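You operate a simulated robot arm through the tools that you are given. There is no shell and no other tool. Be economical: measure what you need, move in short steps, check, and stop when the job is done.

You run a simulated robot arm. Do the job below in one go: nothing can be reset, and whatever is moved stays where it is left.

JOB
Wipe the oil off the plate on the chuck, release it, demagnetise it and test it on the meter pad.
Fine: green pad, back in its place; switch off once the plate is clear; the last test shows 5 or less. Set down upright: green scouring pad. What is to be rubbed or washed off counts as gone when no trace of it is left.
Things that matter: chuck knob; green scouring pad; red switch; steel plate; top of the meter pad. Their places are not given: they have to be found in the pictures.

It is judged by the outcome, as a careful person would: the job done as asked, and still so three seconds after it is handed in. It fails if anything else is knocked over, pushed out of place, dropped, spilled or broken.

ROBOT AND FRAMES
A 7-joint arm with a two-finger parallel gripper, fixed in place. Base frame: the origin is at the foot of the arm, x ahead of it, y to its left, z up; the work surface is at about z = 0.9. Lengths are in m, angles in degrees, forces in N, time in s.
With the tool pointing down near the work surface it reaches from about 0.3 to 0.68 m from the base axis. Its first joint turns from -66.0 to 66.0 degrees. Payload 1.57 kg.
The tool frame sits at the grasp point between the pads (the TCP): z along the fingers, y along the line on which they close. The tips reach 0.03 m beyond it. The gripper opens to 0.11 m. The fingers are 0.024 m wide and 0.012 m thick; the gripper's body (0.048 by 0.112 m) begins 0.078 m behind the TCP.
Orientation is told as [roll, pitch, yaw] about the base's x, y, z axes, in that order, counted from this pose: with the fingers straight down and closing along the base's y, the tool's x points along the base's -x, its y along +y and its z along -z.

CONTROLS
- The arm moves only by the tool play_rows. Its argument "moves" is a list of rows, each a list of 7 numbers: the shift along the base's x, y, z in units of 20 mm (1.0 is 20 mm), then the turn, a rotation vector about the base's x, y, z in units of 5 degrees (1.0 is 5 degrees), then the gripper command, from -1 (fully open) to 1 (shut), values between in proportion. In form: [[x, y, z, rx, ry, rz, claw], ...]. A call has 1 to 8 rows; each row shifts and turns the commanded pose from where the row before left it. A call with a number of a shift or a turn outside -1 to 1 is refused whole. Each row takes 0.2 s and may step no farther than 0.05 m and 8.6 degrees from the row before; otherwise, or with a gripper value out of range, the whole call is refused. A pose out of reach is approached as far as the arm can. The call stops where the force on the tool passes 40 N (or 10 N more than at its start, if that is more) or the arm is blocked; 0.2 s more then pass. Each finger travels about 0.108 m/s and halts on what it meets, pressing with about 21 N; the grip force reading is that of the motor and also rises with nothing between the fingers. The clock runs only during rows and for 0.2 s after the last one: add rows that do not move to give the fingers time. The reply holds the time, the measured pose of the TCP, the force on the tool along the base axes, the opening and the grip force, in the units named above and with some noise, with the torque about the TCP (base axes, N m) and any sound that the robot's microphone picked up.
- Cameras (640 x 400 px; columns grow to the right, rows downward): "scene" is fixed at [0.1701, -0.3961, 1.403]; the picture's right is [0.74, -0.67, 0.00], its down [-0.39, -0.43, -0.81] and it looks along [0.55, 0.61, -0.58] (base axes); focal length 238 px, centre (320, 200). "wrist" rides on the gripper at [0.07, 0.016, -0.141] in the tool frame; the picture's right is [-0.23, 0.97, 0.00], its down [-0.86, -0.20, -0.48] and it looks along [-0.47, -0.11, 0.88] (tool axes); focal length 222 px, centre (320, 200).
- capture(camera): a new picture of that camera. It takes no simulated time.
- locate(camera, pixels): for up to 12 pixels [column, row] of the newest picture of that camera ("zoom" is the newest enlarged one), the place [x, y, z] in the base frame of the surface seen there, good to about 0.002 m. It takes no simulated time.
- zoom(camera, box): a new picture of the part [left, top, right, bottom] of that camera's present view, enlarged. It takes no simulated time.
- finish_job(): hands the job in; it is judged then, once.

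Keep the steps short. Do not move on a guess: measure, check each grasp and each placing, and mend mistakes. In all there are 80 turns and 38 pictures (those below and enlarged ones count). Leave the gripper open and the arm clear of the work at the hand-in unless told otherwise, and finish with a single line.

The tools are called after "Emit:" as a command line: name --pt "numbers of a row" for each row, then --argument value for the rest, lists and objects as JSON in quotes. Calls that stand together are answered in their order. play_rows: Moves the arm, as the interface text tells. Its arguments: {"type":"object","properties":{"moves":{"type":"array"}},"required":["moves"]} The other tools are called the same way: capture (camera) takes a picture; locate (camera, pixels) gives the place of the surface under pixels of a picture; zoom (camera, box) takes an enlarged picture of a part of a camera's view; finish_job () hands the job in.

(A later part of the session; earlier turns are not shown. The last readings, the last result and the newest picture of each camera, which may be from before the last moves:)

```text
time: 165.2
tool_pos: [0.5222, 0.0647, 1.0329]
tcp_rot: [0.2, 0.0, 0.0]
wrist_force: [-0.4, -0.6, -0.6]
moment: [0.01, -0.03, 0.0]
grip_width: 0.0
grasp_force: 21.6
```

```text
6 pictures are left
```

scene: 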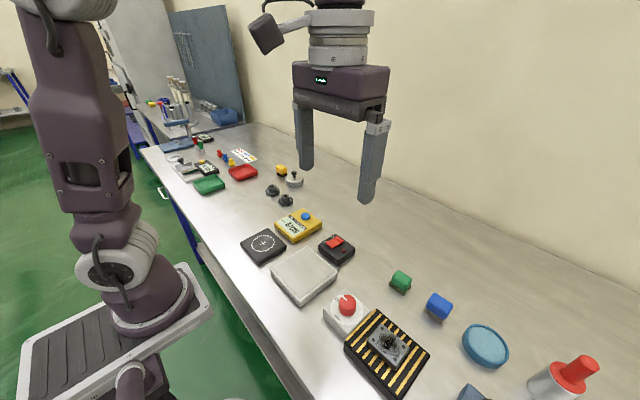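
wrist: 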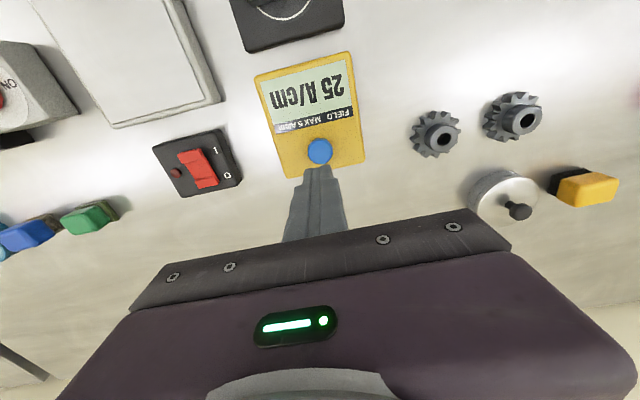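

The meter now reads 25, hardly better. The likelier cause is that the demagnetiser was switched off with the plate only 16 cm away on the meter pad. This time I'll draw the plate slowly all the way to bare table at about y 0.215, switch off, then test. Turns are short, so I'll batch proven moves: switch on, fetch the plate, set it on the block.

Emit:
play_rows --pt "-0.2275 -0.9 0 0 0 0 1" --pt "-0.2275 -0.9 0 0 0 0 1" --pt "-0.2275 -0.9 0 0 0 0 1" --pt "-0.2275 -0.9 0 0 0 0 1" --pt "-0.2275 -0.9 0 0 0 0 1" --pt "-0.2275 -0.9 0 0 0 0 1" --pt "-0.2275 -0.9 0 0 0 0 1" --pt "-0.2275 -0.9 0 0 0 0 1"

Emit:
play_rows --pt "0 0 -1 0 0 0 1" --pt "0 0 -1 0 0 0 1" --pt "0 0 -1 0 0 0 1" --pt "0 0 -0.3 0 0 0 1" --pt "0 0 -0.15 0 0 0 1" --pt "0 0 -0.12 0 0 0 1" --pt "0 0 0 0 0 0 1"

Emit:
play_rows --pt "0 0 1 0 0 0 1" --pt "0 0 1 0 0 0 1" --pt "0 0 1 0 0 0 1" --pt "0 0 1 0 0 0 1"

Emit:
play_rows --pt "-0.744 0.9 0 0 0 0 0" --pt "-0.744 0.9 0 0 0 0 -0.45" --pt "-0.744 0.9 0 0 0 0 -0.45" --pt "-0.744 0.9 0 0 0 0 -0.45" --pt "-0.744 0.9 0 0 0 0 -0.45" --pt "-0.744 0.9 0 0 0 0 -0.45" --pt "-0.744 0.9 0 0 0 0 -0.45" --pt "-0.744 0.9 0 0 0 0 -0.45"

Emit:
play_rows --pt "0 0 -1 0 0 0 -0.45" --pt "0 0 -1 0 0 0 -0.45" --pt "0 0 -1 0 0 0 -0.45" --pt "0 0 -0.8 0 0 0 -0.45" --pt "0 0 -0.45 0 0 0 -0.45" --pt "0 0 0 0 0 0 -0.45"

Emit:
play_rows --pt "0 0 0 0 0 0 0.1" --pt "0 0 0 0 0 0 0.5" --pt "0 0 0 0 0 0 1" --pt "0 0 0 0 0 0 1" --pt "0 0 0.5 0 0 0 1" --pt "0 0 0.8 0 0 0 1" --pt "0 0 0.8 0 0 0 1" --pt "0 0 0.8 0 0 0 1"

Emit:
play_rows --pt "0.15 -0.99 0 0 0 0 1" --pt "0.15 -0.99 0 0 0 0 1" --pt "0.15 -0.99 0 0 0 0 1" --pt "0.15 -0.99 0 0 0 0 1" --pt "0.15 -0.99 0 0 0 0 1" --pt "0.15 -0.99 0 0 0 0 1" --pt "0.15 -0.99 0 0 0 0 1" --pt "0.15 -0.99 0 0 0 0 1"

Emit:
play_rows --pt "0 0 -0.7 0 0 0 1" --pt "0 0 -0.7 0 0 0 1" --pt "0 0 -0.5 0 0 0 1" --pt "0 0 -0.2 0 0 0 1" --pt "0 0 -0.1 0 0 0 1" --pt "0 0 -0.07 0 0 0 1" --pt "0 0 0 0 0 0 1"

Emit:
capture --camera "wrist"

```text
time: 167.0
tool_pos: [0.4854, -0.0797, 1.0302]
tcp_rot: [0.3, 0.0, 0.1]
wrist_force: [0.7, -0.2, 0.2]
moment: [0.03, 0.0, 0.04]
grip_width: 0.0001
grasp_force: 21.3
```

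```text
time: 168.6
tool_pos: [0.4847, -0.0787, 0.9615]
tcp_rot: [0.2, 0.0, 0.0]
wrist_force: [-6.2, -0.7, 27.1]
moment: [-0.05, -0.13, -0.04]
grip_width: 0.0
grasp_force: 21.0
heard: click
```

```text
time: 169.6
tool_pos: [0.4839, -0.0771, 1.0425]
tcp_rot: [0.4, 0.0, 0.1]
wrist_force: [-0.8, 0.6, 0.2]
moment: [0.01, -0.02, 0.0]
grip_width: 0.0001
grasp_force: 20.9
```

```text
time: 171.4
tool_pos: [0.3656, 0.0667, 1.0403]
tcp_rot: [0.3, 0.0, 0.0]
wrist_force: [0.9, -1.2, 0.0]
moment: [0.0, 0.03, -0.03]
grip_width: 0.0797
grasp_force: 0.1
```

```text
time: 172.8
tool_pos: [0.3643, 0.0657, 0.9564]
tcp_rot: [0.3, 0.0, 0.0]
wrist_force: [0.1, 0.2, 0.7]
moment: [-0.02, 0.01, 0.05]
grip_width: 0.0798
grasp_force: 0.1
```

```text
time: 174.6
tool_pos: [0.3642, 0.0657, 1.0139]
tcp_rot: [0.3, 0.0, 0.1]
wrist_force: [0.2, 0.1, -4.0]
moment: [-0.03, -0.03, 0.02]
grip_width: 0.0619
grasp_force: 21.5
```

```text
time: 176.4
tool_pos: [0.3877, -0.0942, 1.0139]
tcp_rot: [0.3, 0.1, 0.0]
wrist_force: [0.4, 0.0, -4.5]
moment: [-0.04, -0.03, 0.01]
grip_width: 0.0619
grasp_force: 21.1
```

```text
time: 178.0
tool_pos: [0.3905, -0.0923, 0.9687]
tcp_rot: [0.2, 0.0, 0.0]
wrist_force: [0.0, 0.3, -3.7]
moment: [0.01, -0.02, -0.02]
grip_width: 0.062
grasp_force: 21.2
```

```text
5 pictures are left
```

wrist: 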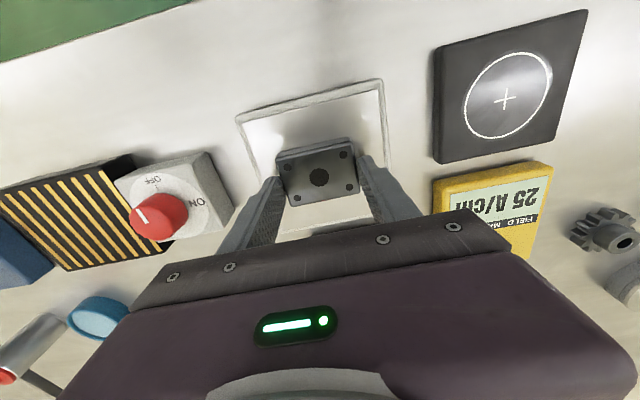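

Held 2 mm above the block, and clicked on. Now I'll touch, dwell, and draw the plate out very slowly: up, then sideways to the empty table spot at about (0.372, 0.212), and lower it there.

Emit:
play_rows --pt "0 0 -0.05 0 0 0 1" --pt "0 0 -0.05 0 0 0 1" --pt "0 0 -0.03 0 0 0 1" --pt "0 0 0 0 0 0 1" --pt "0 0 0 0 0 0 1" --pt "0 0 0 0 0 0 1" --pt "0 0 0 0 0 0 1" --pt "0 0 0 0 0 0 1"

Emit:
play_rows --pt "0 0 0.05 0 0 0 1" --pt "0 0 0.05 0 0 0 1" --pt "0 0 0.05 0 0 0 1" --pt "0 0 0.05 0 0 0 1" --pt "0 0 0.05 0 0 0 1" --pt "0 0 0.05 0 0 0 1" --pt "0 0 0.05 0 0 0 1" --pt "0 0 0.05 0 0 0 1"

Emit:
play_rows --pt "0 0 0.05 0 0 0 1" --pt "0 0 0.05 0 0 0 1" --pt "0 0 0.05 0 0 0 1" --pt "0 0 0.05 0 0 0 1" --pt "0 0 0.05 0 0 0 1" --pt "0 0 0.05 0 0 0 1" --pt "0 0 0.05 0 0 0 1" --pt "0 0 0.05 0 0 0 1"

Emit:
play_rows --pt "0 0 0.05 0 0 0 1" --pt "0 0 0.05 0 0 0 1" --pt "0 0 0.05 0 0 0 1" --pt "0 0 0.05 0 0 0 1" --pt "0 0 0.05 0 0 0 1" --pt "0 0 0.05 0 0 0 1" --pt "0 0 0.05 0 0 0 1" --pt "0 0 0.05 0 0 0 1"

Emit:
play_rows --pt "0 0 0.05 0 0 0 1" --pt "0 0 0.05 0 0 0 1" --pt "0 0 0.05 0 0 0 1" --pt "0 0 0.05 0 0 0 1" --pt "0 0 0.05 0 0 0 1" --pt "0 0 0.05 0 0 0 1" --pt "0 0 0.05 0 0 0 1" --pt "0 0 0.05 0 0 0 1"

Emit:
play_rows --pt "0 0 0.05 0 0 0 1" --pt "0 0 0.05 0 0 0 1" --pt "0 0 0.05 0 0 0 1" --pt "0 0 0.05 0 0 0 1" --pt "0 0 0.05 0 0 0 1" --pt "0 0 0.05 0 0 0 1" --pt "0 0 0.05 0 0 0 1" --pt "0 0 0.05 0 0 0 1"

Emit:
play_rows --pt "0 0 0.06 0 0 0 1" --pt "0 0 0.06 0 0 0 1" --pt "0 0 0.06 0 0 0 1" --pt "0 0 0.06 0 0 0 1" --pt "0 0 0.06 0 0 0 1" --pt "0 0 0.06 0 0 0 1" --pt "0 0 0.06 0 0 0 1" --pt "0 0 0.06 0 0 0 1"

Emit:
play_rows --pt "0 0 0.06 0 0 0 1" --pt "0 0 0.06 0 0 0 1" --pt "0 0 0.06 0 0 0 1" --pt "0 0 0.06 0 0 0 1" --pt "0 0 0.06 0 0 0 1" --pt "0 0 0.06 0 0 0 1" --pt "0 0 0.06 0 0 0 1" --pt "0 0 0.06 0 0 0 1"

Emit:
play_rows --pt "0 0 0.06 0 0 0 1" --pt "0 0 0.06 0 0 0 1" --pt "0 0 0.06 0 0 0 1" --pt "0 0 0.06 0 0 0 1" --pt "0 0 0.06 0 0 0 1" --pt "0 0 0.06 0 0 0 1" --pt "0 0 0.06 0 0 0 1" --pt "0 0 0.06 0 0 0 1"

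Emit:
play_rows --pt "0 0 0.08 0 0 0 1" --pt "0 0 0.08 0 0 0 1" --pt "0 0 0.08 0 0 0 1" --pt "0 0 0.08 0 0 0 1" --pt "0 0 0.08 0 0 0 1" --pt "0 0 0.08 0 0 0 1" --pt "0 0 0.08 0 0 0 1" --pt "0 0 0.08 0 0 0 1"

Emit:
play_rows --pt "0 0 0.08 0 0 0 1" --pt "0 0 0.08 0 0 0 1" --pt "0 0 0.08 0 0 0 1" --pt "0 0 0.08 0 0 0 1" --pt "0 0 0.08 0 0 0 1" --pt "0 0 0.08 0 0 0 1" --pt "0 0 0.08 0 0 0 1" --pt "0 0 0.08 0 0 0 1"

Emit:
play_rows --pt "0 0.05 0.08 0 0 0 1" --pt "0 0.05 0.08 0 0 0 1" --pt "0 0.05 0.08 0 0 0 1" --pt "0 0.05 0.08 0 0 0 1" --pt "0 0.05 0.08 0 0 0 1" --pt "0 0.05 0.08 0 0 0 1" --pt "0 0.05 0.08 0 0 0 1" --pt "0 0.05 0.08 0 0 0 1"

Emit:
play_rows --pt "0 0.08 0.08 0 0 0 1" --pt "0 0.08 0.08 0 0 0 1" --pt "0 0.08 0.08 0 0 0 1" --pt "0 0.08 0.08 0 0 0 1" --pt "0 0.08 0.08 0 0 0 1" --pt "0 0.08 0.08 0 0 0 1" --pt "0 0.08 0.08 0 0 0 1" --pt "0 0.08 0.08 0 0 0 1"

Emit:
play_rows --pt "0 0.1 0.08 0 0 0 1" --pt "0 0.1 0.08 0 0 0 1" --pt "0 0.1 0.08 0 0 0 1" --pt "0 0.1 0.08 0 0 0 1" --pt "0 0.1 0.08 0 0 0 1" --pt "0 0.1 0.08 0 0 0 1" --pt "0 0.1 0.08 0 0 0 1" --pt "0 0.1 0.08 0 0 0 1"

Emit:
play_rows --pt "0 0.12 0.05 0 0 0 1" --pt "0 0.12 0.05 0 0 0 1" --pt "0 0.12 0.05 0 0 0 1" --pt "0 0.12 0.05 0 0 0 1" --pt "0 0.12 0.05 0 0 0 1" --pt "0 0.12 0.05 0 0 0 1" --pt "0 0.12 0.05 0 0 0 1" --pt "0 0.12 0.05 0 0 0 1"

Emit:
play_rows --pt "-0.05 0.15 0 0 0 0 1" --pt "-0.05 0.15 0 0 0 0 1" --pt "-0.05 0.15 0 0 0 0 1" --pt "-0.05 0.15 0 0 0 0 1" --pt "-0.05 0.15 0 0 0 0 1" --pt "-0.05 0.15 0 0 0 0 1" --pt "-0.05 0.15 0 0 0 0 1" --pt "-0.05 0.15 0 0 0 0 1"

Emit:
play_rows --pt "-0.05 0.2 0 0 0 0 1" --pt "-0.05 0.2 0 0 0 0 1" --pt "-0.05 0.2 0 0 0 0 1" --pt "-0.05 0.2 0 0 0 0 1" --pt "-0.05 0.2 0 0 0 0 1" --pt "-0.05 0.2 0 0 0 0 1" --pt "-0.05 0.2 0 0 0 0 1" --pt "-0.05 0.2 0 0 0 0 1"

Emit:
play_rows --pt "0 0.3 0 0 0 0 1" --pt "0 0.3 0 0 0 0 1" --pt "0 0.3 0 0 0 0 1" --pt "0 0.3 0 0 0 0 1" --pt "0 0.3 0 0 0 0 1" --pt "0 0.3 0 0 0 0 1" --pt "0 0.3 0 0 0 0 1" --pt "0 0.3 0 0 0 0 1"

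Emit:
play_rows --pt "0 0.4 0 0 0 0 1" --pt "0 0.4 0 0 0 0 1" --pt "0 0.4 0 0 0 0 1" --pt "0 0.4 0 0 0 0 1" --pt "0 0.4 0 0 0 0 1" --pt "0 0.4 0 0 0 0 1" --pt "0 0.4 0 0 0 0 1" --pt "0 0.4 0 0 0 0 1"

Emit:
play_rows --pt "0 0.55 0 0 0 0 1" --pt "0 0.55 0 0 0 0 1" --pt "0 0.55 0 0 0 0 1" --pt "0 0.55 0 0 0 0 1" --pt "0 0.55 0 0 0 0 1" --pt "0 0.55 0 0 0 0 1" --pt "0 0.4 0 0 0 0 1" --pt "0 0 0 0 0 0 1"

Emit:
capture --camera "wrist"

Emit:
locate --camera "wrist" --pixels '[[320, 110], [320, 125], [270, 140], [370, 125], [420, 140], [250, 170], [320, 95], [280, 120]]'

```text
time: 179.8
tool_pos: [0.3896, -0.0924, 0.9675]
tcp_rot: [0.3, -0.2, 0.1]
wrist_force: [4.8, -3.6, 14.1]
moment: [-0.18, -0.44, -0.01]
grip_width: 0.0619
grasp_force: 21.0
```

```text
time: 181.6
tool_pos: [0.3899, -0.0932, 0.9728]
tcp_rot: [0.3, 0.0, 0.0]
wrist_force: [0.5, 0.2, -3.4]
moment: [-0.01, -0.03, -0.02]
grip_width: 0.0618
grasp_force: 21.0
```

```text
time: 183.4
tool_pos: [0.3905, -0.0925, 0.983]
tcp_rot: [0.3, -0.1, 0.1]
wrist_force: [0.2, -0.8, -3.3]
moment: [0.01, 0.0, 0.0]
grip_width: 0.0619
grasp_force: 21.4
```

```text
time: 185.2
tool_pos: [0.3887, -0.0925, 0.9908]
tcp_rot: [0.4, -0.1, 0.1]
wrist_force: [-0.5, -0.2, -3.8]
moment: [-0.04, -0.03, -0.04]
grip_width: 0.0616
grasp_force: 20.7
```

```text
time: 187.0
tool_pos: [0.3893, -0.0935, 0.9984]
tcp_rot: [0.3, 0.0, 0.2]
wrist_force: [0.1, 0.4, -4.1]
moment: [-0.02, -0.03, -0.01]
grip_width: 0.0619
grasp_force: 21.1
```

```text
time: 188.8
tool_pos: [0.3892, -0.0927, 1.0061]
tcp_rot: [0.3, 0.0, 0.1]
wrist_force: [-0.4, -0.1, -2.7]
moment: [0.02, 0.0, 0.0]
grip_width: 0.0617
grasp_force: 20.5
```

```text
time: 190.6
tool_pos: [0.388, -0.0932, 1.0144]
tcp_rot: [0.3, -0.1, 0.1]
wrist_force: [-0.6, -0.2, -3.7]
moment: [0.01, 0.0, 0.02]
grip_width: 0.0618
grasp_force: 21.4
```

```text
time: 192.4
tool_pos: [0.3892, -0.0923, 1.0254]
tcp_rot: [0.3, 0.1, 0.0]
wrist_force: [-0.3, -0.3, -4.7]
moment: [-0.02, -0.02, -0.01]
grip_width: 0.0618
grasp_force: 21.5
```

```text
time: 194.2
tool_pos: [0.3909, -0.0927, 1.0349]
tcp_rot: [0.3, 0.0, 0.1]
wrist_force: [0.2, 0.1, -3.5]
moment: [0.0, -0.01, -0.01]
grip_width: 0.0616
grasp_force: 21.2
```

```text
time: 196.0
tool_pos: [0.3883, -0.0941, 1.0471]
tcp_rot: [0.4, 0.0, 0.0]
wrist_force: [0.6, -0.4, -3.9]
moment: [-0.01, -0.02, 0.0]
grip_width: 0.0616
grasp_force: 21.2
```

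```text
time: 197.8
tool_pos: [0.3888, -0.0936, 1.0616]
tcp_rot: [0.3, 0.1, 0.1]
wrist_force: [-0.2, 0.4, -3.6]
moment: [-0.01, -0.05, 0.01]
grip_width: 0.0617
grasp_force: 20.1
```

```text
time: 199.6
tool_pos: [0.3888, -0.0843, 1.0737]
tcp_rot: [0.3, 0.0, 0.1]
wrist_force: [0.4, 0.3, -3.6]
moment: [-0.02, -0.01, 0.0]
grip_width: 0.0618
grasp_force: 21.1
```

```text
time: 201.4
tool_pos: [0.3906, -0.0723, 1.0849]
tcp_rot: [0.3, 0.0, 0.0]
wrist_force: [-0.3, -0.8, -3.2]
moment: [-0.01, -0.02, -0.03]
grip_width: 0.0619
grasp_force: 21.4
```

```text
time: 203.2
tool_pos: [0.3893, -0.0549, 1.0973]
tcp_rot: [0.4, -0.1, 0.1]
wrist_force: [0.1, 0.5, -3.9]
moment: [-0.01, -0.02, -0.01]
grip_width: 0.0618
grasp_force: 21.0
```

```text
time: 205.0
tool_pos: [0.3898, -0.0369, 1.107]
tcp_rot: [0.2, 0.0, 0.0]
wrist_force: [-0.5, -0.2, -3.9]
moment: [-0.01, 0.05, 0.0]
grip_width: 0.062
grasp_force: 21.1
```

```text
time: 206.8
tool_pos: [0.3798, -0.0128, 1.1065]
tcp_rot: [0.3, 0.0, 0.0]
wrist_force: [1.2, -0.1, -3.9]
moment: [-0.02, -0.03, -0.01]
grip_width: 0.0617
grasp_force: 21.4
```

```text
time: 208.6
tool_pos: [0.3737, 0.0185, 1.1065]
tcp_rot: [0.3, 0.0, 0.0]
wrist_force: [0.2, 0.5, -3.5]
moment: [-0.01, -0.02, -0.02]
grip_width: 0.0618
grasp_force: 20.8
```

```text
time: 210.4
tool_pos: [0.3733, 0.0684, 1.1069]
tcp_rot: [0.2, -0.1, 0.0]
wrist_force: [-0.9, -1.0, -3.6]
moment: [0.01, -0.02, 0.0]
grip_width: 0.0616
grasp_force: 21.1
```

```text
time: 212.2
tool_pos: [0.3729, 0.131, 1.1059]
tcp_rot: [0.3, 0.0, 0.0]
wrist_force: [1.0, 0.2, -4.1]
moment: [-0.02, -0.01, -0.02]
grip_width: 0.0616
grasp_force: 21.3
```

```text
time: 214.0
tool_pos: [0.3734, 0.2052, 1.1067]
tcp_rot: [0.2, -0.1, -0.1]
wrist_force: [-0.4, -0.6, -3.4]
moment: [0.0, -0.02, 0.05]
grip_width: 0.0617
grasp_force: 21.0
```

```text
4 pictures are left
```

wrist: 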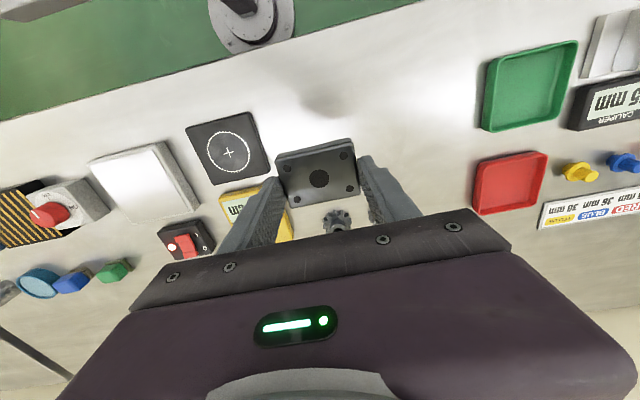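

```text
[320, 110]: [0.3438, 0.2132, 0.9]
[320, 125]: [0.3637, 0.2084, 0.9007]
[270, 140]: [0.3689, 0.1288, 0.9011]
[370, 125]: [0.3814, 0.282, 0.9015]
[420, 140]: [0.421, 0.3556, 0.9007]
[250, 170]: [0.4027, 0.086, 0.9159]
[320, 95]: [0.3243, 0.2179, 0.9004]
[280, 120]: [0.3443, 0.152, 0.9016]
```

Bare table lies below, and the lamp is still lit. I'll lower the plate here, release it, switch off, and come back above it.

Emit:
play_rows --pt "0 0 -0.95 0 0 0 1" --pt "0 0 -0.95 0 0 0 1" --pt "0 0 -0.95 0 0 0 1" --pt "0 0 -0.95 0 0 0 1" --pt "0 0 -0.95 0 0 0 1" --pt "0 0 -0.95 0 0 0 1" --pt "0 0 -0.95 0 0 0 1" --pt "0 0 -0.95 0 0 0 1"

Emit:
play_rows --pt "0 0 -0.5 0 0 0 1" --pt "0 0 -0.1 0 0 0 1" --pt "0 0 -0.05 0 0 0 1" --pt "0 0 -0.05 0 0 0 1" --pt "0 0 -0.03 0 0 0 1" --pt "0 0 0 0 0 0 1"

Emit:
play_rows --pt "0 0 0 0 0 0 0.2" --pt "0 0 0 0 0 0 -0.3" --pt "0 0 0 0 0 0 -0.45" --pt "0 0 0.5 0 0 0 -0.45" --pt "0 0 1 0 0 0 -0.45" --pt "0 0 1 0 0 0 -0.45" --pt "0 0 1 0 0 0 -0.45" --pt "0 0 1 0 0 0 -0.45"

Emit:
play_rows --pt "0.54 -0.945 0 0 0 0 0" --pt "0.54 -0.945 0 0 0 0 1" --pt "0.54 -0.945 0 0 0 0 1" --pt "0.54 -0.945 0 0 0 0 1" --pt "0.54 -0.945 0 0 0 0 1" --pt "0.54 -0.945 0 0 0 0 1" --pt "0.54 -0.945 0 0 0 0 1" --pt "0.54 -0.945 0 0 0 0 1"

Emit:
play_rows --pt "0.54 -0.945 0 0 0 0 1" --pt "0.54 -0.945 0 0 0 0 1" --pt "0.54 -0.945 0 0 0 0 1" --pt "0.54 -0.945 0 0 0 0 1" --pt "0.54 -0.945 0 0 0 0 1" --pt "0.54 -0.945 0 0 0 0 1" --pt "0.54 -0.945 0 0 0 0 1" --pt "0 0 0 0 0 0 1"

Emit:
play_rows --pt "0 0 -1 0 0 0 1" --pt "0 0 -1 0 0 0 1" --pt "0 0 -0.7 0 0 0 1" --pt "0 0 -0.3 0 0 0 1" --pt "0 0 -0.15 0 0 0 1" --pt "0 0 -0.15 0 0 0 1" --pt "0 0 -0.12 0 0 0 1" --pt "0 0 0 0 0 0 1"

Emit:
play_rows --pt "0 0 1 0 0 0 1" --pt "0 0 1 0 0 0 1" --pt "0 0 1 0 0 0 1" --pt "0 0 0.42 0 0 0 1"

Emit:
play_rows --pt "-0.54 0.945 0 0 0 0 1" --pt "-0.54 0.945 0 0 0 0 1" --pt "-0.54 0.945 0 0 0 0 1" --pt "-0.54 0.945 0 0 0 0 1" --pt "-0.54 0.945 0 0 0 0 1" --pt "-0.54 0.945 0 0 0 0 1" --pt "-0.54 0.945 0 0 0 0 1" --pt "-0.54 0.945 0 0 0 0 1"

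Emit:
play_rows --pt "-0.54 0.945 0 0 0 0 0" --pt "-0.54 0.945 0 0 0 0 -0.45" --pt "-0.54 0.945 0 0 0 0 -0.45" --pt "-0.54 0.945 0 0 0 0 -0.45" --pt "-0.54 0.945 0 0 0 0 -0.45" --pt "-0.54 0.945 0 0 0 0 -0.45" --pt "-0.54 0.945 0 0 0 0 -0.45" --pt "0 0 0 0 0 0 -0.45"

Emit:
capture --camera "wrist"

Emit:
locate --camera "wrist" --pixels '[[319, 150], [310, 150], [330, 150], [319, 140], [319, 160]]'

```text
time: 215.8
tool_pos: [0.3747, 0.204, 0.9545]
tcp_rot: [0.3, 0.0, 0.1]
wrist_force: [-0.4, -0.8, -4.0]
moment: [0.03, 0.02, -0.02]
grip_width: 0.0619
grasp_force: 20.8
```

```text
time: 217.2
tool_pos: [0.3739, 0.2048, 0.9403]
tcp_rot: [0.3, 0.1, 0.0]
wrist_force: [-1.0, -0.1, -3.7]
moment: [0.0, -0.03, 0.01]
grip_width: 0.0616
grasp_force: 21.1
```

```text
time: 219.0
tool_pos: [0.3741, 0.2056, 1.0311]
tcp_rot: [0.1, 0.1, 0.1]
wrist_force: [-0.5, -0.3, 0.8]
moment: [-0.02, 0.0, 0.02]
grip_width: 0.0794
grasp_force: 0.0
```

```text
time: 220.8
tool_pos: [0.4604, 0.0543, 1.0319]
tcp_rot: [0.2, -0.1, 0.1]
wrist_force: [-0.3, 0.7, -0.7]
moment: [-0.01, -0.01, -0.02]
grip_width: 0.0001
grasp_force: 21.0
```

```text
time: 222.6
tool_pos: [0.537, -0.0795, 1.0298]
tcp_rot: [0.4, 0.0, 0.1]
wrist_force: [0.1, -0.7, 0.4]
moment: [-0.02, 0.0, 0.01]
grip_width: 0.0001
grasp_force: 21.3
```

```text
time: 224.4
tool_pos: [0.5358, -0.079, 0.9618]
tcp_rot: [0.2, 0.0, 0.1]
wrist_force: [-0.9, 0.2, 0.5]
moment: [0.0, 0.0, 0.01]
grip_width: 0.0001
grasp_force: 20.9
heard: click
```

```text
time: 225.4
tool_pos: [0.5353, -0.0787, 1.0294]
tcp_rot: [0.3, 0.0, 0.1]
wrist_force: [0.3, -0.1, -0.4]
moment: [0.01, 0.01, 0.03]
grip_width: 0.0
grasp_force: 21.2
```

```text
time: 227.2
tool_pos: [0.4463, 0.0748, 1.031]
tcp_rot: [0.3, 0.0, 0.0]
wrist_force: [-0.7, 0.0, 0.6]
moment: [0.01, -0.01, -0.03]
grip_width: 0.0
grasp_force: 21.1
```

```text
time: 229.0
tool_pos: [0.3699, 0.2041, 1.0323]
tcp_rot: [0.3, 0.0, -0.1]
wrist_force: [-0.1, -0.1, 0.5]
moment: [-0.01, 0.03, -0.01]
grip_width: 0.0799
grasp_force: 0.1
```

```text
3 pictures are left
```

wrist: 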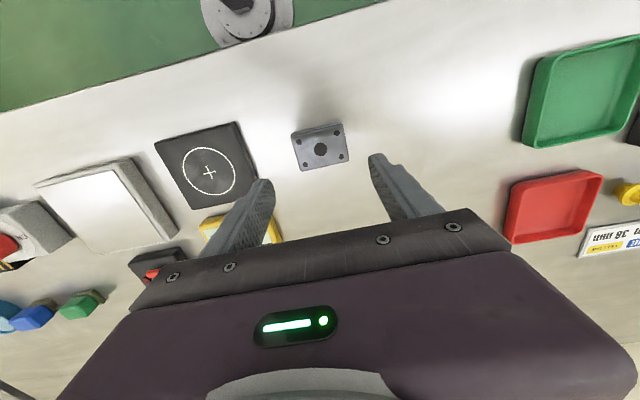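

```text
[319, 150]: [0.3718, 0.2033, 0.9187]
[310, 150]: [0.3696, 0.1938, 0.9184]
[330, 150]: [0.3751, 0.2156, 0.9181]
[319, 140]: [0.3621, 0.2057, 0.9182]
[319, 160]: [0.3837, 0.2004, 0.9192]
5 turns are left
```

Switched off (click, lamp dark). The plate lies at (0.3725, 0.2035). I'll grip it, carry it to the meter pad cross, and lower it nearly to contact.

Emit:
play_rows --pt "0.1 0 -1 0 0 0 -0.45" --pt "0 0 -1 0 0 0 -0.45" --pt "0 0 -1 0 0 0 -0.45" --pt "0 0 -1 0 0 0 -0.45" --pt "0 0 -0.55 0 0 0 -0.45" --pt "0 0 0 0 0 0 -0.45"

Emit:
play_rows --pt "0 0 0 0 0 0 0.1" --pt "0 0 0 0 0 0 0.5" --pt "0 0 0 0 0 0 1" --pt "0 0 0 0 0 0 1" --pt "0 0 0.5 0 0 0 1" --pt "0 0 0.8 0 0 0 1" --pt "0 0 0.8 0 0 0 1" --pt "0 0 0.8 0 0 0 1"

Emit:
play_rows --pt "-0.04 -0.866 0.5 0 0 0 1" --pt "-0.04 -0.866 0.5 0 0 0 1" --pt "-0.04 -0.866 0 0 0 0 1" --pt "-0.04 -0.866 0 0 0 0 1" --pt "-0.04 -0.866 0 0 0 0 1" --pt "-0.04 -0.866 0 0 0 0 1" --pt "-0.04 -0.866 0 0 0 0 1" --pt "-0.04 -0.866 0 0 0 0 1"

Emit:
play_rows --pt "0 0 -0.9 0 0 0 1" --pt "0 0 -0.9 0 0 0 1" --pt "0 0 -0.8 0 0 0 1" --pt "0 0 -0.3 0 0 0 1" --pt "0 0 -0.1 0 0 0 1" --pt "0 0 -0.05 0 0 0 1" --pt "0 0 -0.04 0 0 0 1" --pt "0 0 0 0 0 0 1"

```text
time: 230.4
tool_pos: [0.3764, 0.2056, 0.9375]
tcp_rot: [0.4, 0.0, 0.1]
wrist_force: [-0.1, 0.2, 0.0]
moment: [-0.03, 0.0, -0.05]
grip_width: 0.0796
grasp_force: 0.0
```

```text
time: 232.2
tool_pos: [0.375, 0.2058, 0.9972]
tcp_rot: [0.2, 0.0, 0.1]
wrist_force: [0.5, 0.0, -4.0]
moment: [-0.03, -0.05, -0.01]
grip_width: 0.0618
grasp_force: 21.0
```

```text
time: 234.0
tool_pos: [0.3682, 0.0696, 1.0169]
tcp_rot: [0.3, 0.0, 0.0]
wrist_force: [-0.5, -0.5, -4.7]
moment: [0.03, -0.04, 0.01]
grip_width: 0.0617
grasp_force: 21.1
```

```text
time: 235.8
tool_pos: [0.3688, 0.0672, 0.954]
tcp_rot: [0.4, 0.0, 0.1]
wrist_force: [-0.6, -1.3, -3.0]
moment: [0.01, -0.03, 0.0]
grip_width: 0.062
grasp_force: 21.2
4 turns are left
```

Almost touching. I'll lower 1 mm more, release, rise, go to the blue button, press, rise and read.

Emit:
play_rows --pt "0 0 -0.04 0 0 0 1" --pt "0 0 -0.02 0 0 0 1" --pt "0 0 0 0 0 0 1"

Emit:
play_rows --pt "0 0 0 0 0 0 0.2" --pt "0 0 0 0 0 0 -0.3" --pt "0 0 0 0 0 0 -0.45" --pt "0 0 0.5 0 0 0 -0.45" --pt "0 0 1 0 0 0 -0.45" --pt "0 0 1 0 0 0 -0.45" --pt "0 0 1 0 0 0 -0.45" --pt "0 0 1 0 0 0 -0.45"

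Emit:
play_rows --pt "0.96 -0.01 0 0 0 0 0" --pt "0.96 -0.01 0 0 0 0 1" --pt "0.96 -0.01 0 0 0 0 1" --pt "0.96 -0.01 0 0 0 0 1" --pt "0.96 -0.01 0 0 0 0 1" --pt "0.96 -0.01 0 0 0 0 1" --pt "0.96 -0.01 0 0 0 0 1" --pt "0.92 -0.01 0 0 0 0 1"

Emit:
play_rows --pt "0 0 -0.9 0 0 0 1" --pt "0 0 -0.9 0 0 0 1" --pt "0 0 -0.9 0 0 0 1" --pt "0 0 -0.9 0 0 0 1" --pt "0 0 0 0 0 0 1"

Emit:
play_rows --pt "0 0 -0.2 0 0 0 1" --pt "0 0 -0.12 0 0 0 1" --pt "0 0 -0.1 0 0 0 1" --pt "0 0 -0.06 0 0 0 1" --pt "0 0 0 0 0 0 1"

Emit:
play_rows --pt "0 0 0.5 0 0 0 1" --pt "0 0 1 0 0 0 1" --pt "0 0 1 0 0 0 1" --pt "0 0 1 0 0 0 1" --pt "0 0 1 0 0 0 0" --pt "0 0 1 0 0 0 -1" --pt "0 0 0 0 0 0 -1" --pt "0 0 0 0 0 0 -1"

Emit:
capture --camera "wrist"

```text
time: 236.6
tool_pos: [0.3692, 0.0661, 0.9542]
tcp_rot: [0.3, -0.1, 0.1]
wrist_force: [0.7, 0.2, -3.2]
moment: [-0.02, -0.02, 0.03]
grip_width: 0.0616
grasp_force: 20.3
```

```text
time: 238.4
tool_pos: [0.3675, 0.0665, 1.0453]
tcp_rot: [0.4, -0.1, 0.1]
wrist_force: [0.0, -0.9, 0.0]
moment: [-0.01, 0.01, 0.01]
grip_width: 0.0796
grasp_force: 0.0
```

```text
time: 240.2
tool_pos: [0.5209, 0.0647, 1.0441]
tcp_rot: [0.3, 0.1, 0.1]
wrist_force: [0.0, 0.9, 0.1]
moment: [-0.02, -0.02, 0.02]
grip_width: 0.0002
grasp_force: 21.0
```

```text
time: 241.4
tool_pos: [0.5219, 0.0638, 0.9732]
tcp_rot: [0.2, 0.0, 0.2]
wrist_force: [-0.7, 0.6, 0.0]
moment: [0.0, 0.02, 0.02]
grip_width: 0.0
grasp_force: 21.9
```

```text
time: 242.6
tool_pos: [0.5228, 0.067, 0.9617]
tcp_rot: [0.3, 0.0, 0.0]
wrist_force: [0.9, -1.5, 1.9]
moment: [-0.04, 0.0, -0.01]
grip_width: 0.0001
grasp_force: 21.0
heard: click
```

```text
time: 244.4
tool_pos: [0.5225, 0.0651, 1.0726]
tcp_rot: [0.4, 0.0, 0.1]
wrist_force: [-0.6, -0.4, -0.5]
moment: [0.0, -0.01, -0.02]
grip_width: 0.1101
grasp_force: 0.0
```

```text
2 pictures are left
3 turns are left
```

wrist: 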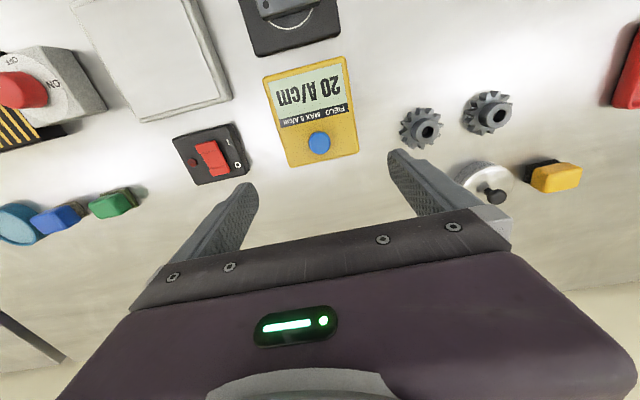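

The readings 30 → 25 → 20 show that each pass removes about 5, whatever the speed, so the plate needs several more passes. I'll switch on, fetch the plate, make repeated lift-off and slide-off passes with proven moves, put it back on the meter pad, switch off and test.

Emit:
play_rows --pt "-0.233 -0.9 -0.254 0 0 0 1" --pt "-0.233 -0.9 -0.254 0 0 0 1" --pt "-0.233 -0.9 -0.254 0 0 0 1" --pt "-0.233 -0.9 -0.254 0 0 0 1" --pt "-0.233 -0.9 -0.254 0 0 0 1" --pt "-0.233 -0.9 -0.254 0 0 0 1" --pt "-0.233 -0.9 -0.254 0 0 0 1" --pt "-0.233 -0.9 -0.254 0 0 0 1"

Emit:
play_rows --pt "0 0 -1 0 0 0 1" --pt "0 0 -1 0 0 0 1" --pt "0 0 -1 0 0 0 1" --pt "0 0 -0.3 0 0 0 1" --pt "0 0 -0.15 0 0 0 1" --pt "0 0 -0.1 0 0 0 1" --pt "0 0 0 0 0 0 1"

Emit:
play_rows --pt "0 0 1 0 0 0 1" --pt "0 0 1 0 0 0 1" --pt "0 0 1 0 0 0 1" --pt "0 0 1 0 0 0 1"

Emit:
play_rows --pt "-0.73 0.909 0 0 0 0 0" --pt "-0.73 0.909 0 0 0 0 -0.45" --pt "-0.73 0.909 0 0 0 0 -0.45" --pt "-0.73 0.909 0 0 0 0 -0.45" --pt "-0.73 0.909 0 0 0 0 -0.45" --pt "-0.73 0.909 0 0 0 0 -0.45" --pt "-0.73 0.909 0 0 0 0 -0.45" --pt "-0.73 0.909 0 0 0 0 -0.45"

Emit:
play_rows --pt "0 0 -1 0 0 0 -0.45" --pt "0 0 -1 0 0 0 -0.45" --pt "0 0 -1 0 0 0 -0.45" --pt "0 0 -0.8 0 0 0 -0.45" --pt "0 0 -0.5 0 0 0 -0.45" --pt "0 0 0 0 0 0 -0.45"

Emit:
play_rows --pt "0 0 0 0 0 0 0.1" --pt "0 0 0 0 0 0 0.5" --pt "0 0 0 0 0 0 1" --pt "0 0 0 0 0 0 1" --pt "0 0 0.5 0 0 0 1" --pt "0 0 0.8 0 0 0 1" --pt "0 0 0.8 0 0 0 1" --pt "0 0 0.8 0 0 0 1"

Emit:
play_rows --pt "0.1375 -1 0 0 0 0 1" --pt "0.1375 -1 0 0 0 0 1" --pt "0.1375 -1 0 0 0 0 1" --pt "0.1375 -1 0 0 0 0 1" --pt "0.1375 -1 0 0 0 0 1" --pt "0.1375 -1 0 0 0 0 1" --pt "0.1375 -1 0 0 0 0 1" --pt "0.1375 -1 0 0 0 0 1"

Emit:
play_rows --pt "0 0 -0.8 0 0 0 1" --pt "0 0 -0.8 0 0 0 1" --pt "0 0 -0.5 0 0 0 1" --pt "0 0 -0.15 0 0 0 1" --pt "0 0 0 0 0 0 1" --pt "0 0 0 0 0 0 1"

Emit:
play_rows --pt "0 0 0.2 0 0 0 1" --pt "0 0 0.2 0 0 0 1" --pt "0 0 0.2 0 0 0 1" --pt "0 0 0.2 0 0 0 1" --pt "0 0 0.2 0 0 0 1" --pt "0 0 0.2 0 0 0 1" --pt "0 0 0.2 0 0 0 1" --pt "0 0 0.2 0 0 0 1"

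Emit:
play_rows --pt "0 0 0.2 0 0 0 1" --pt "0 0 0.2 0 0 0 1" --pt "0 0 0.2 0 0 0 1" --pt "0 0 0.2 0 0 0 1" --pt "0 0 0.2 0 0 0 1" --pt "0 0 0.2 0 0 0 1" --pt "0 0 0.2 0 0 0 1" --pt "0 0 0.2 0 0 0 1"

Emit:
play_rows --pt "0 0 0.2 0 0 0 1" --pt "0 0 0.2 0 0 0 1" --pt "0 0 0.2 0 0 0 1" --pt "0 0 0.2 0 0 0 1" --pt "0 0 0.2 0 0 0 1" --pt "0 0 0.2 0 0 0 1" --pt "0 0 0.2 0 0 0 1" --pt "0 0 0.2 0 0 0 1"

Emit:
play_rows --pt "0 0.4 0 0 0 0 1" --pt "0 0.4 0 0 0 0 1" --pt "0 0.4 0 0 0 0 1" --pt "0 0.4 0 0 0 0 1" --pt "0 0.4 0 0 0 0 1" --pt "0 0.4 0 0 0 0 1" --pt "0 0.4 0 0 0 0 1" --pt "0 0.4 0 0 0 0 1"

Emit:
play_rows --pt "0 0.6 0 0 0 0 1" --pt "0 0.6 0 0 0 0 1" --pt "0 0.6 0 0 0 0 1" --pt "0 0.6 0 0 0 0 1" --pt "0 0.6 0 0 0 0 1" --pt "0 0.6 0 0 0 0 1" --pt "0 0.6 0 0 0 0 1" --pt "0 0.6 0 0 0 0 1"

Emit:
play_rows --pt "0 -1 0 0 0 0 1" --pt "0 -1 0 0 0 0 1" --pt "0 -1 0 0 0 0 1" --pt "0 -1 0 0 0 0 1" --pt "0 -1 0 0 0 0 1" --pt "0 -1 0 0 0 0 1" --pt "0 -1 0 0 0 0 1" --pt "0 -1 0 0 0 0 1"

Emit:
play_rows --pt "0 0 -0.8 0 0 0 1" --pt "0 0 -0.8 0 0 0 1" --pt "0 0 -0.8 0 0 0 1" --pt "0 0 -0.8 0 0 0 1" --pt "0 0 -0.8 0 0 0 1" --pt "0 0 -0.6 0 0 0 1" --pt "0 0 -0.2 0 0 0 1" --pt "0 0 0 0 0 0 1"

Emit:
play_rows --pt "0 0 0.2 0 0 0 1" --pt "0 0 0.2 0 0 0 1" --pt "0 0 0.2 0 0 0 1" --pt "0 0 0.2 0 0 0 1" --pt "0 0 0.2 0 0 0 1" --pt "0 0 0.2 0 0 0 1" --pt "0 0 0.2 0 0 0 1" --pt "0 0 0.2 0 0 0 1"

Emit:
play_rows --pt "0 0 0.2 0 0 0 1" --pt "0 0 0.2 0 0 0 1" --pt "0 0 0.2 0 0 0 1" --pt "0 0 0.2 0 0 0 1" --pt "0 0 0.2 0 0 0 1" --pt "0 0 0.2 0 0 0 1" --pt "0 0 0.2 0 0 0 1" --pt "0 0 0.2 0 0 0 1"

Emit:
play_rows --pt "0 0 0.2 0 0 0 1" --pt "0 0 0.2 0 0 0 1" --pt "0 0 0.2 0 0 0 1" --pt "0 0 0.2 0 0 0 1" --pt "0 0 0.2 0 0 0 1" --pt "0 0 0.2 0 0 0 1" --pt "0 0 0.2 0 0 0 1" --pt "0 0 0.2 0 0 0 1"

Emit:
play_rows --pt "0 0.4 0 0 0 0 1" --pt "0 0.4 0 0 0 0 1" --pt "0 0.4 0 0 0 0 1" --pt "0 0.4 0 0 0 0 1" --pt "0 0.4 0 0 0 0 1" --pt "0 0.4 0 0 0 0 1" --pt "0 0.4 0 0 0 0 1" --pt "0 0.4 0 0 0 0 1"

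Emit:
play_rows --pt "0 0.6 0 0 0 0 1" --pt "0 0.6 0 0 0 0 1" --pt "0 0.6 0 0 0 0 1" --pt "0 0.6 0 0 0 0 1" --pt "0 0.6 0 0 0 0 1" --pt "0 0.6 0 0 0 0 1" --pt "0 0.6 0 0 0 0 1" --pt "0 0.6 0 0 0 0 1"

Emit:
play_rows --pt "0 -1 0 0 0 0 1" --pt "0 -1 0 0 0 0 1" --pt "0 -1 0 0 0 0 1" --pt "0 -1 0 0 0 0 1" --pt "0 -1 0 0 0 0 1" --pt "0 -1 0 0 0 0 1" --pt "0 -1 0 0 0 0 1" --pt "0 -1 0 0 0 0 1"

Emit:
play_rows --pt "0 0 -0.8 0 0 0 1" --pt "0 0 -0.8 0 0 0 1" --pt "0 0 -0.8 0 0 0 1" --pt "0 0 -0.8 0 0 0 1" --pt "0 0 -0.8 0 0 0 1" --pt "0 0 -0.6 0 0 0 1" --pt "0 0 -0.2 0 0 0 1" --pt "0 0 0 0 0 0 1"

Emit:
play_rows --pt "0 0 0.2 0 0 0 1" --pt "0 0 0.2 0 0 0 1" --pt "0 0 0.2 0 0 0 1" --pt "0 0 0.2 0 0 0 1" --pt "0 0 0.2 0 0 0 1" --pt "0 0 0.2 0 0 0 1" --pt "0 0 0.2 0 0 0 1" --pt "0 0 0.2 0 0 0 1"

Emit:
play_rows --pt "0 0 0.2 0 0 0 1" --pt "0 0 0.2 0 0 0 1" --pt "0 0 0.2 0 0 0 1" --pt "0 0 0.2 0 0 0 1" --pt "0 0 0.2 0 0 0 1" --pt "0 0 0.2 0 0 0 1" --pt "0 0 0.2 0 0 0 1" --pt "0 0 0.2 0 0 0 1"

Emit:
play_rows --pt "0 0 0.2 0 0 0 1" --pt "0 0 0.2 0 0 0 1" --pt "0 0 0.2 0 0 0 1" --pt "0 0 0.2 0 0 0 1" --pt "0 0 0.2 0 0 0 1" --pt "0 0 0.2 0 0 0 1" --pt "0 0 0.2 0 0 0 1" --pt "0 0 0.2 0 0 0 1"

```text
time: 246.2
tool_pos: [0.4852, -0.079, 1.0343]
tcp_rot: [0.3, -0.2, 0.1]
wrist_force: [-0.5, -0.1, -0.9]
moment: [-0.01, -0.03, 0.0]
grip_width: 0.0
grasp_force: 21.3
```

```text
time: 247.8
tool_pos: [0.4838, -0.0787, 0.9607]
tcp_rot: [0.3, 0.1, 0.1]
wrist_force: [-0.3, -0.3, 0.8]
moment: [-0.02, -0.01, 0.03]
grip_width: 0.0001
grasp_force: 20.7
heard: click
```

```text
time: 248.8
tool_pos: [0.4845, -0.0803, 1.0406]
tcp_rot: [0.3, -0.1, 0.1]
wrist_force: [0.3, 0.5, 0.1]
moment: [-0.02, -0.01, -0.02]
grip_width: 0.0
grasp_force: 21.2
```

```text
time: 250.6
tool_pos: [0.3682, 0.0674, 1.0441]
tcp_rot: [0.2, 0.0, 0.0]
wrist_force: [-0.1, 0.3, 0.3]
moment: [-0.01, -0.02, 0.01]
grip_width: 0.0797
grasp_force: 0.0
```

```text
time: 252.0
tool_pos: [0.3681, 0.0685, 0.955]
tcp_rot: [0.2, -0.1, 0.0]
wrist_force: [0.1, -0.4, -0.9]
moment: [0.01, 0.0, 0.02]
grip_width: 0.0798
grasp_force: 0.0
```

```text
time: 253.8
tool_pos: [0.3681, 0.0677, 1.0124]
tcp_rot: [0.2, 0.0, 0.1]
wrist_force: [-0.9, -0.6, -3.9]
moment: [0.01, 0.0, 0.01]
grip_width: 0.0617
grasp_force: 21.4
```

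```text
time: 255.6
tool_pos: [0.3899, -0.0938, 1.012]
tcp_rot: [0.3, 0.0, 0.0]
wrist_force: [0.7, 0.5, -3.0]
moment: [0.02, -0.02, 0.01]
grip_width: 0.0618
grasp_force: 20.9
```

```text
time: 257.0
tool_pos: [0.3883, -0.0917, 0.9683]
tcp_rot: [0.2, -0.1, 0.1]
wrist_force: [-0.1, 0.1, 16.6]
moment: [0.02, 0.11, 0.05]
grip_width: 0.0616
grasp_force: 21.1
```

```text
time: 258.8
tool_pos: [0.3894, -0.0935, 1.0005]
tcp_rot: [0.3, 0.0, 0.1]
wrist_force: [0.7, 0.4, -3.5]
moment: [-0.03, -0.02, -0.01]
grip_width: 0.0621
grasp_force: 21.1
```

```text
time: 260.6
tool_pos: [0.39, -0.0936, 1.0334]
tcp_rot: [0.4, 0.0, -0.1]
wrist_force: [0.1, -0.2, -3.2]
moment: [0.02, -0.02, -0.04]
grip_width: 0.0617
grasp_force: 20.8
```

```text
time: 262.4
tool_pos: [0.3889, -0.0928, 1.0644]
tcp_rot: [0.3, 0.0, 0.0]
wrist_force: [-0.6, 0.1, -4.6]
moment: [0.0, -0.03, 0.02]
grip_width: 0.0618
grasp_force: 21.0
```

```text
time: 264.2
tool_pos: [0.3907, -0.029, 1.0634]
tcp_rot: [0.3, 0.0, 0.2]
wrist_force: [0.8, 0.5, -3.4]
moment: [-0.02, -0.01, -0.02]
grip_width: 0.062
grasp_force: 21.1
```

```text
time: 266.0
tool_pos: [0.389, 0.0667, 1.0639]
tcp_rot: [0.4, 0.1, 0.0]
wrist_force: [-1.0, 0.7, -3.7]
moment: [0.01, -0.01, -0.02]
grip_width: 0.0618
grasp_force: 21.0
```

```text
time: 267.8
tool_pos: [0.3877, -0.0931, 1.0621]
tcp_rot: [0.2, 0.1, 0.0]
wrist_force: [-0.4, 0.4, -3.1]
moment: [0.05, -0.01, 0.01]
grip_width: 0.0618
grasp_force: 21.5
```

```text
time: 269.6
tool_pos: [0.3899, -0.0918, 0.9685]
tcp_rot: [0.3, 0.0, 0.1]
wrist_force: [-1.0, -0.3, -3.7]
moment: [-0.03, -0.01, -0.01]
grip_width: 0.0618
grasp_force: 21.1
```

```text
time: 271.4
tool_pos: [0.3896, -0.0932, 0.9999]
tcp_rot: [0.3, 0.0, 0.1]
wrist_force: [-0.3, -0.2, -3.5]
moment: [0.0, -0.02, 0.01]
grip_width: 0.0622
grasp_force: 21.0
```

```text
time: 273.2
tool_pos: [0.3895, -0.0937, 1.031]
tcp_rot: [0.3, 0.0, 0.1]
wrist_force: [0.9, -0.8, -3.2]
moment: [0.01, -0.02, 0.01]
grip_width: 0.0617
grasp_force: 20.6
```

```text
time: 275.0
tool_pos: [0.3892, -0.0942, 1.0626]
tcp_rot: [0.3, 0.0, 0.0]
wrist_force: [-0.1, -0.1, -3.3]
moment: [-0.03, -0.04, 0.01]
grip_width: 0.0618
grasp_force: 20.9
```

```text
time: 276.8
tool_pos: [0.3894, -0.027, 1.0622]
tcp_rot: [0.4, 0.1, -0.1]
wrist_force: [0.0, -0.1, -3.5]
moment: [-0.01, 0.0, 0.01]
grip_width: 0.0616
grasp_force: 20.9
```

```text
time: 278.6
tool_pos: [0.3934, 0.0686, 1.065]
tcp_rot: [0.2, -0.1, 0.0]
wrist_force: [0.3, 1.0, -4.3]
moment: [-0.01, 0.0, 0.0]
grip_width: 0.0617
grasp_force: 20.5
```

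```text
time: 280.4
tool_pos: [0.3897, -0.0949, 1.0624]
tcp_rot: [0.3, 0.0, 0.1]
wrist_force: [-0.6, 0.2, -3.8]
moment: [0.0, -0.03, 0.0]
grip_width: 0.0621
grasp_force: 20.6
```

```text
time: 282.2
tool_pos: [0.3895, -0.0933, 0.9659]
tcp_rot: [0.2, -0.2, 0.0]
wrist_force: [-1.1, -0.1, 16.5]
moment: [-0.02, -0.03, 0.05]
grip_width: 0.0617
grasp_force: 21.4
```

```text
time: 284.0
tool_pos: [0.3904, -0.0937, 0.9982]
tcp_rot: [0.3, 0.0, 0.1]
wrist_force: [-0.3, -0.9, -3.1]
moment: [-0.01, 0.01, 0.0]
grip_width: 0.0618
grasp_force: 21.2
```

```text
time: 285.8
tool_pos: [0.3889, -0.0936, 1.0311]
tcp_rot: [0.3, 0.0, 0.1]
wrist_force: [-0.2, 0.5, -3.9]
moment: [0.01, -0.06, -0.02]
grip_width: 0.0621
grasp_force: 20.9
```

```text
time: 287.6
tool_pos: [0.3896, -0.0941, 1.0639]
tcp_rot: [0.4, 0.0, 0.0]
wrist_force: [0.3, -0.9, -3.7]
moment: [-0.02, -0.01, 0.02]
grip_width: 0.0617
grasp_force: 21.0
```

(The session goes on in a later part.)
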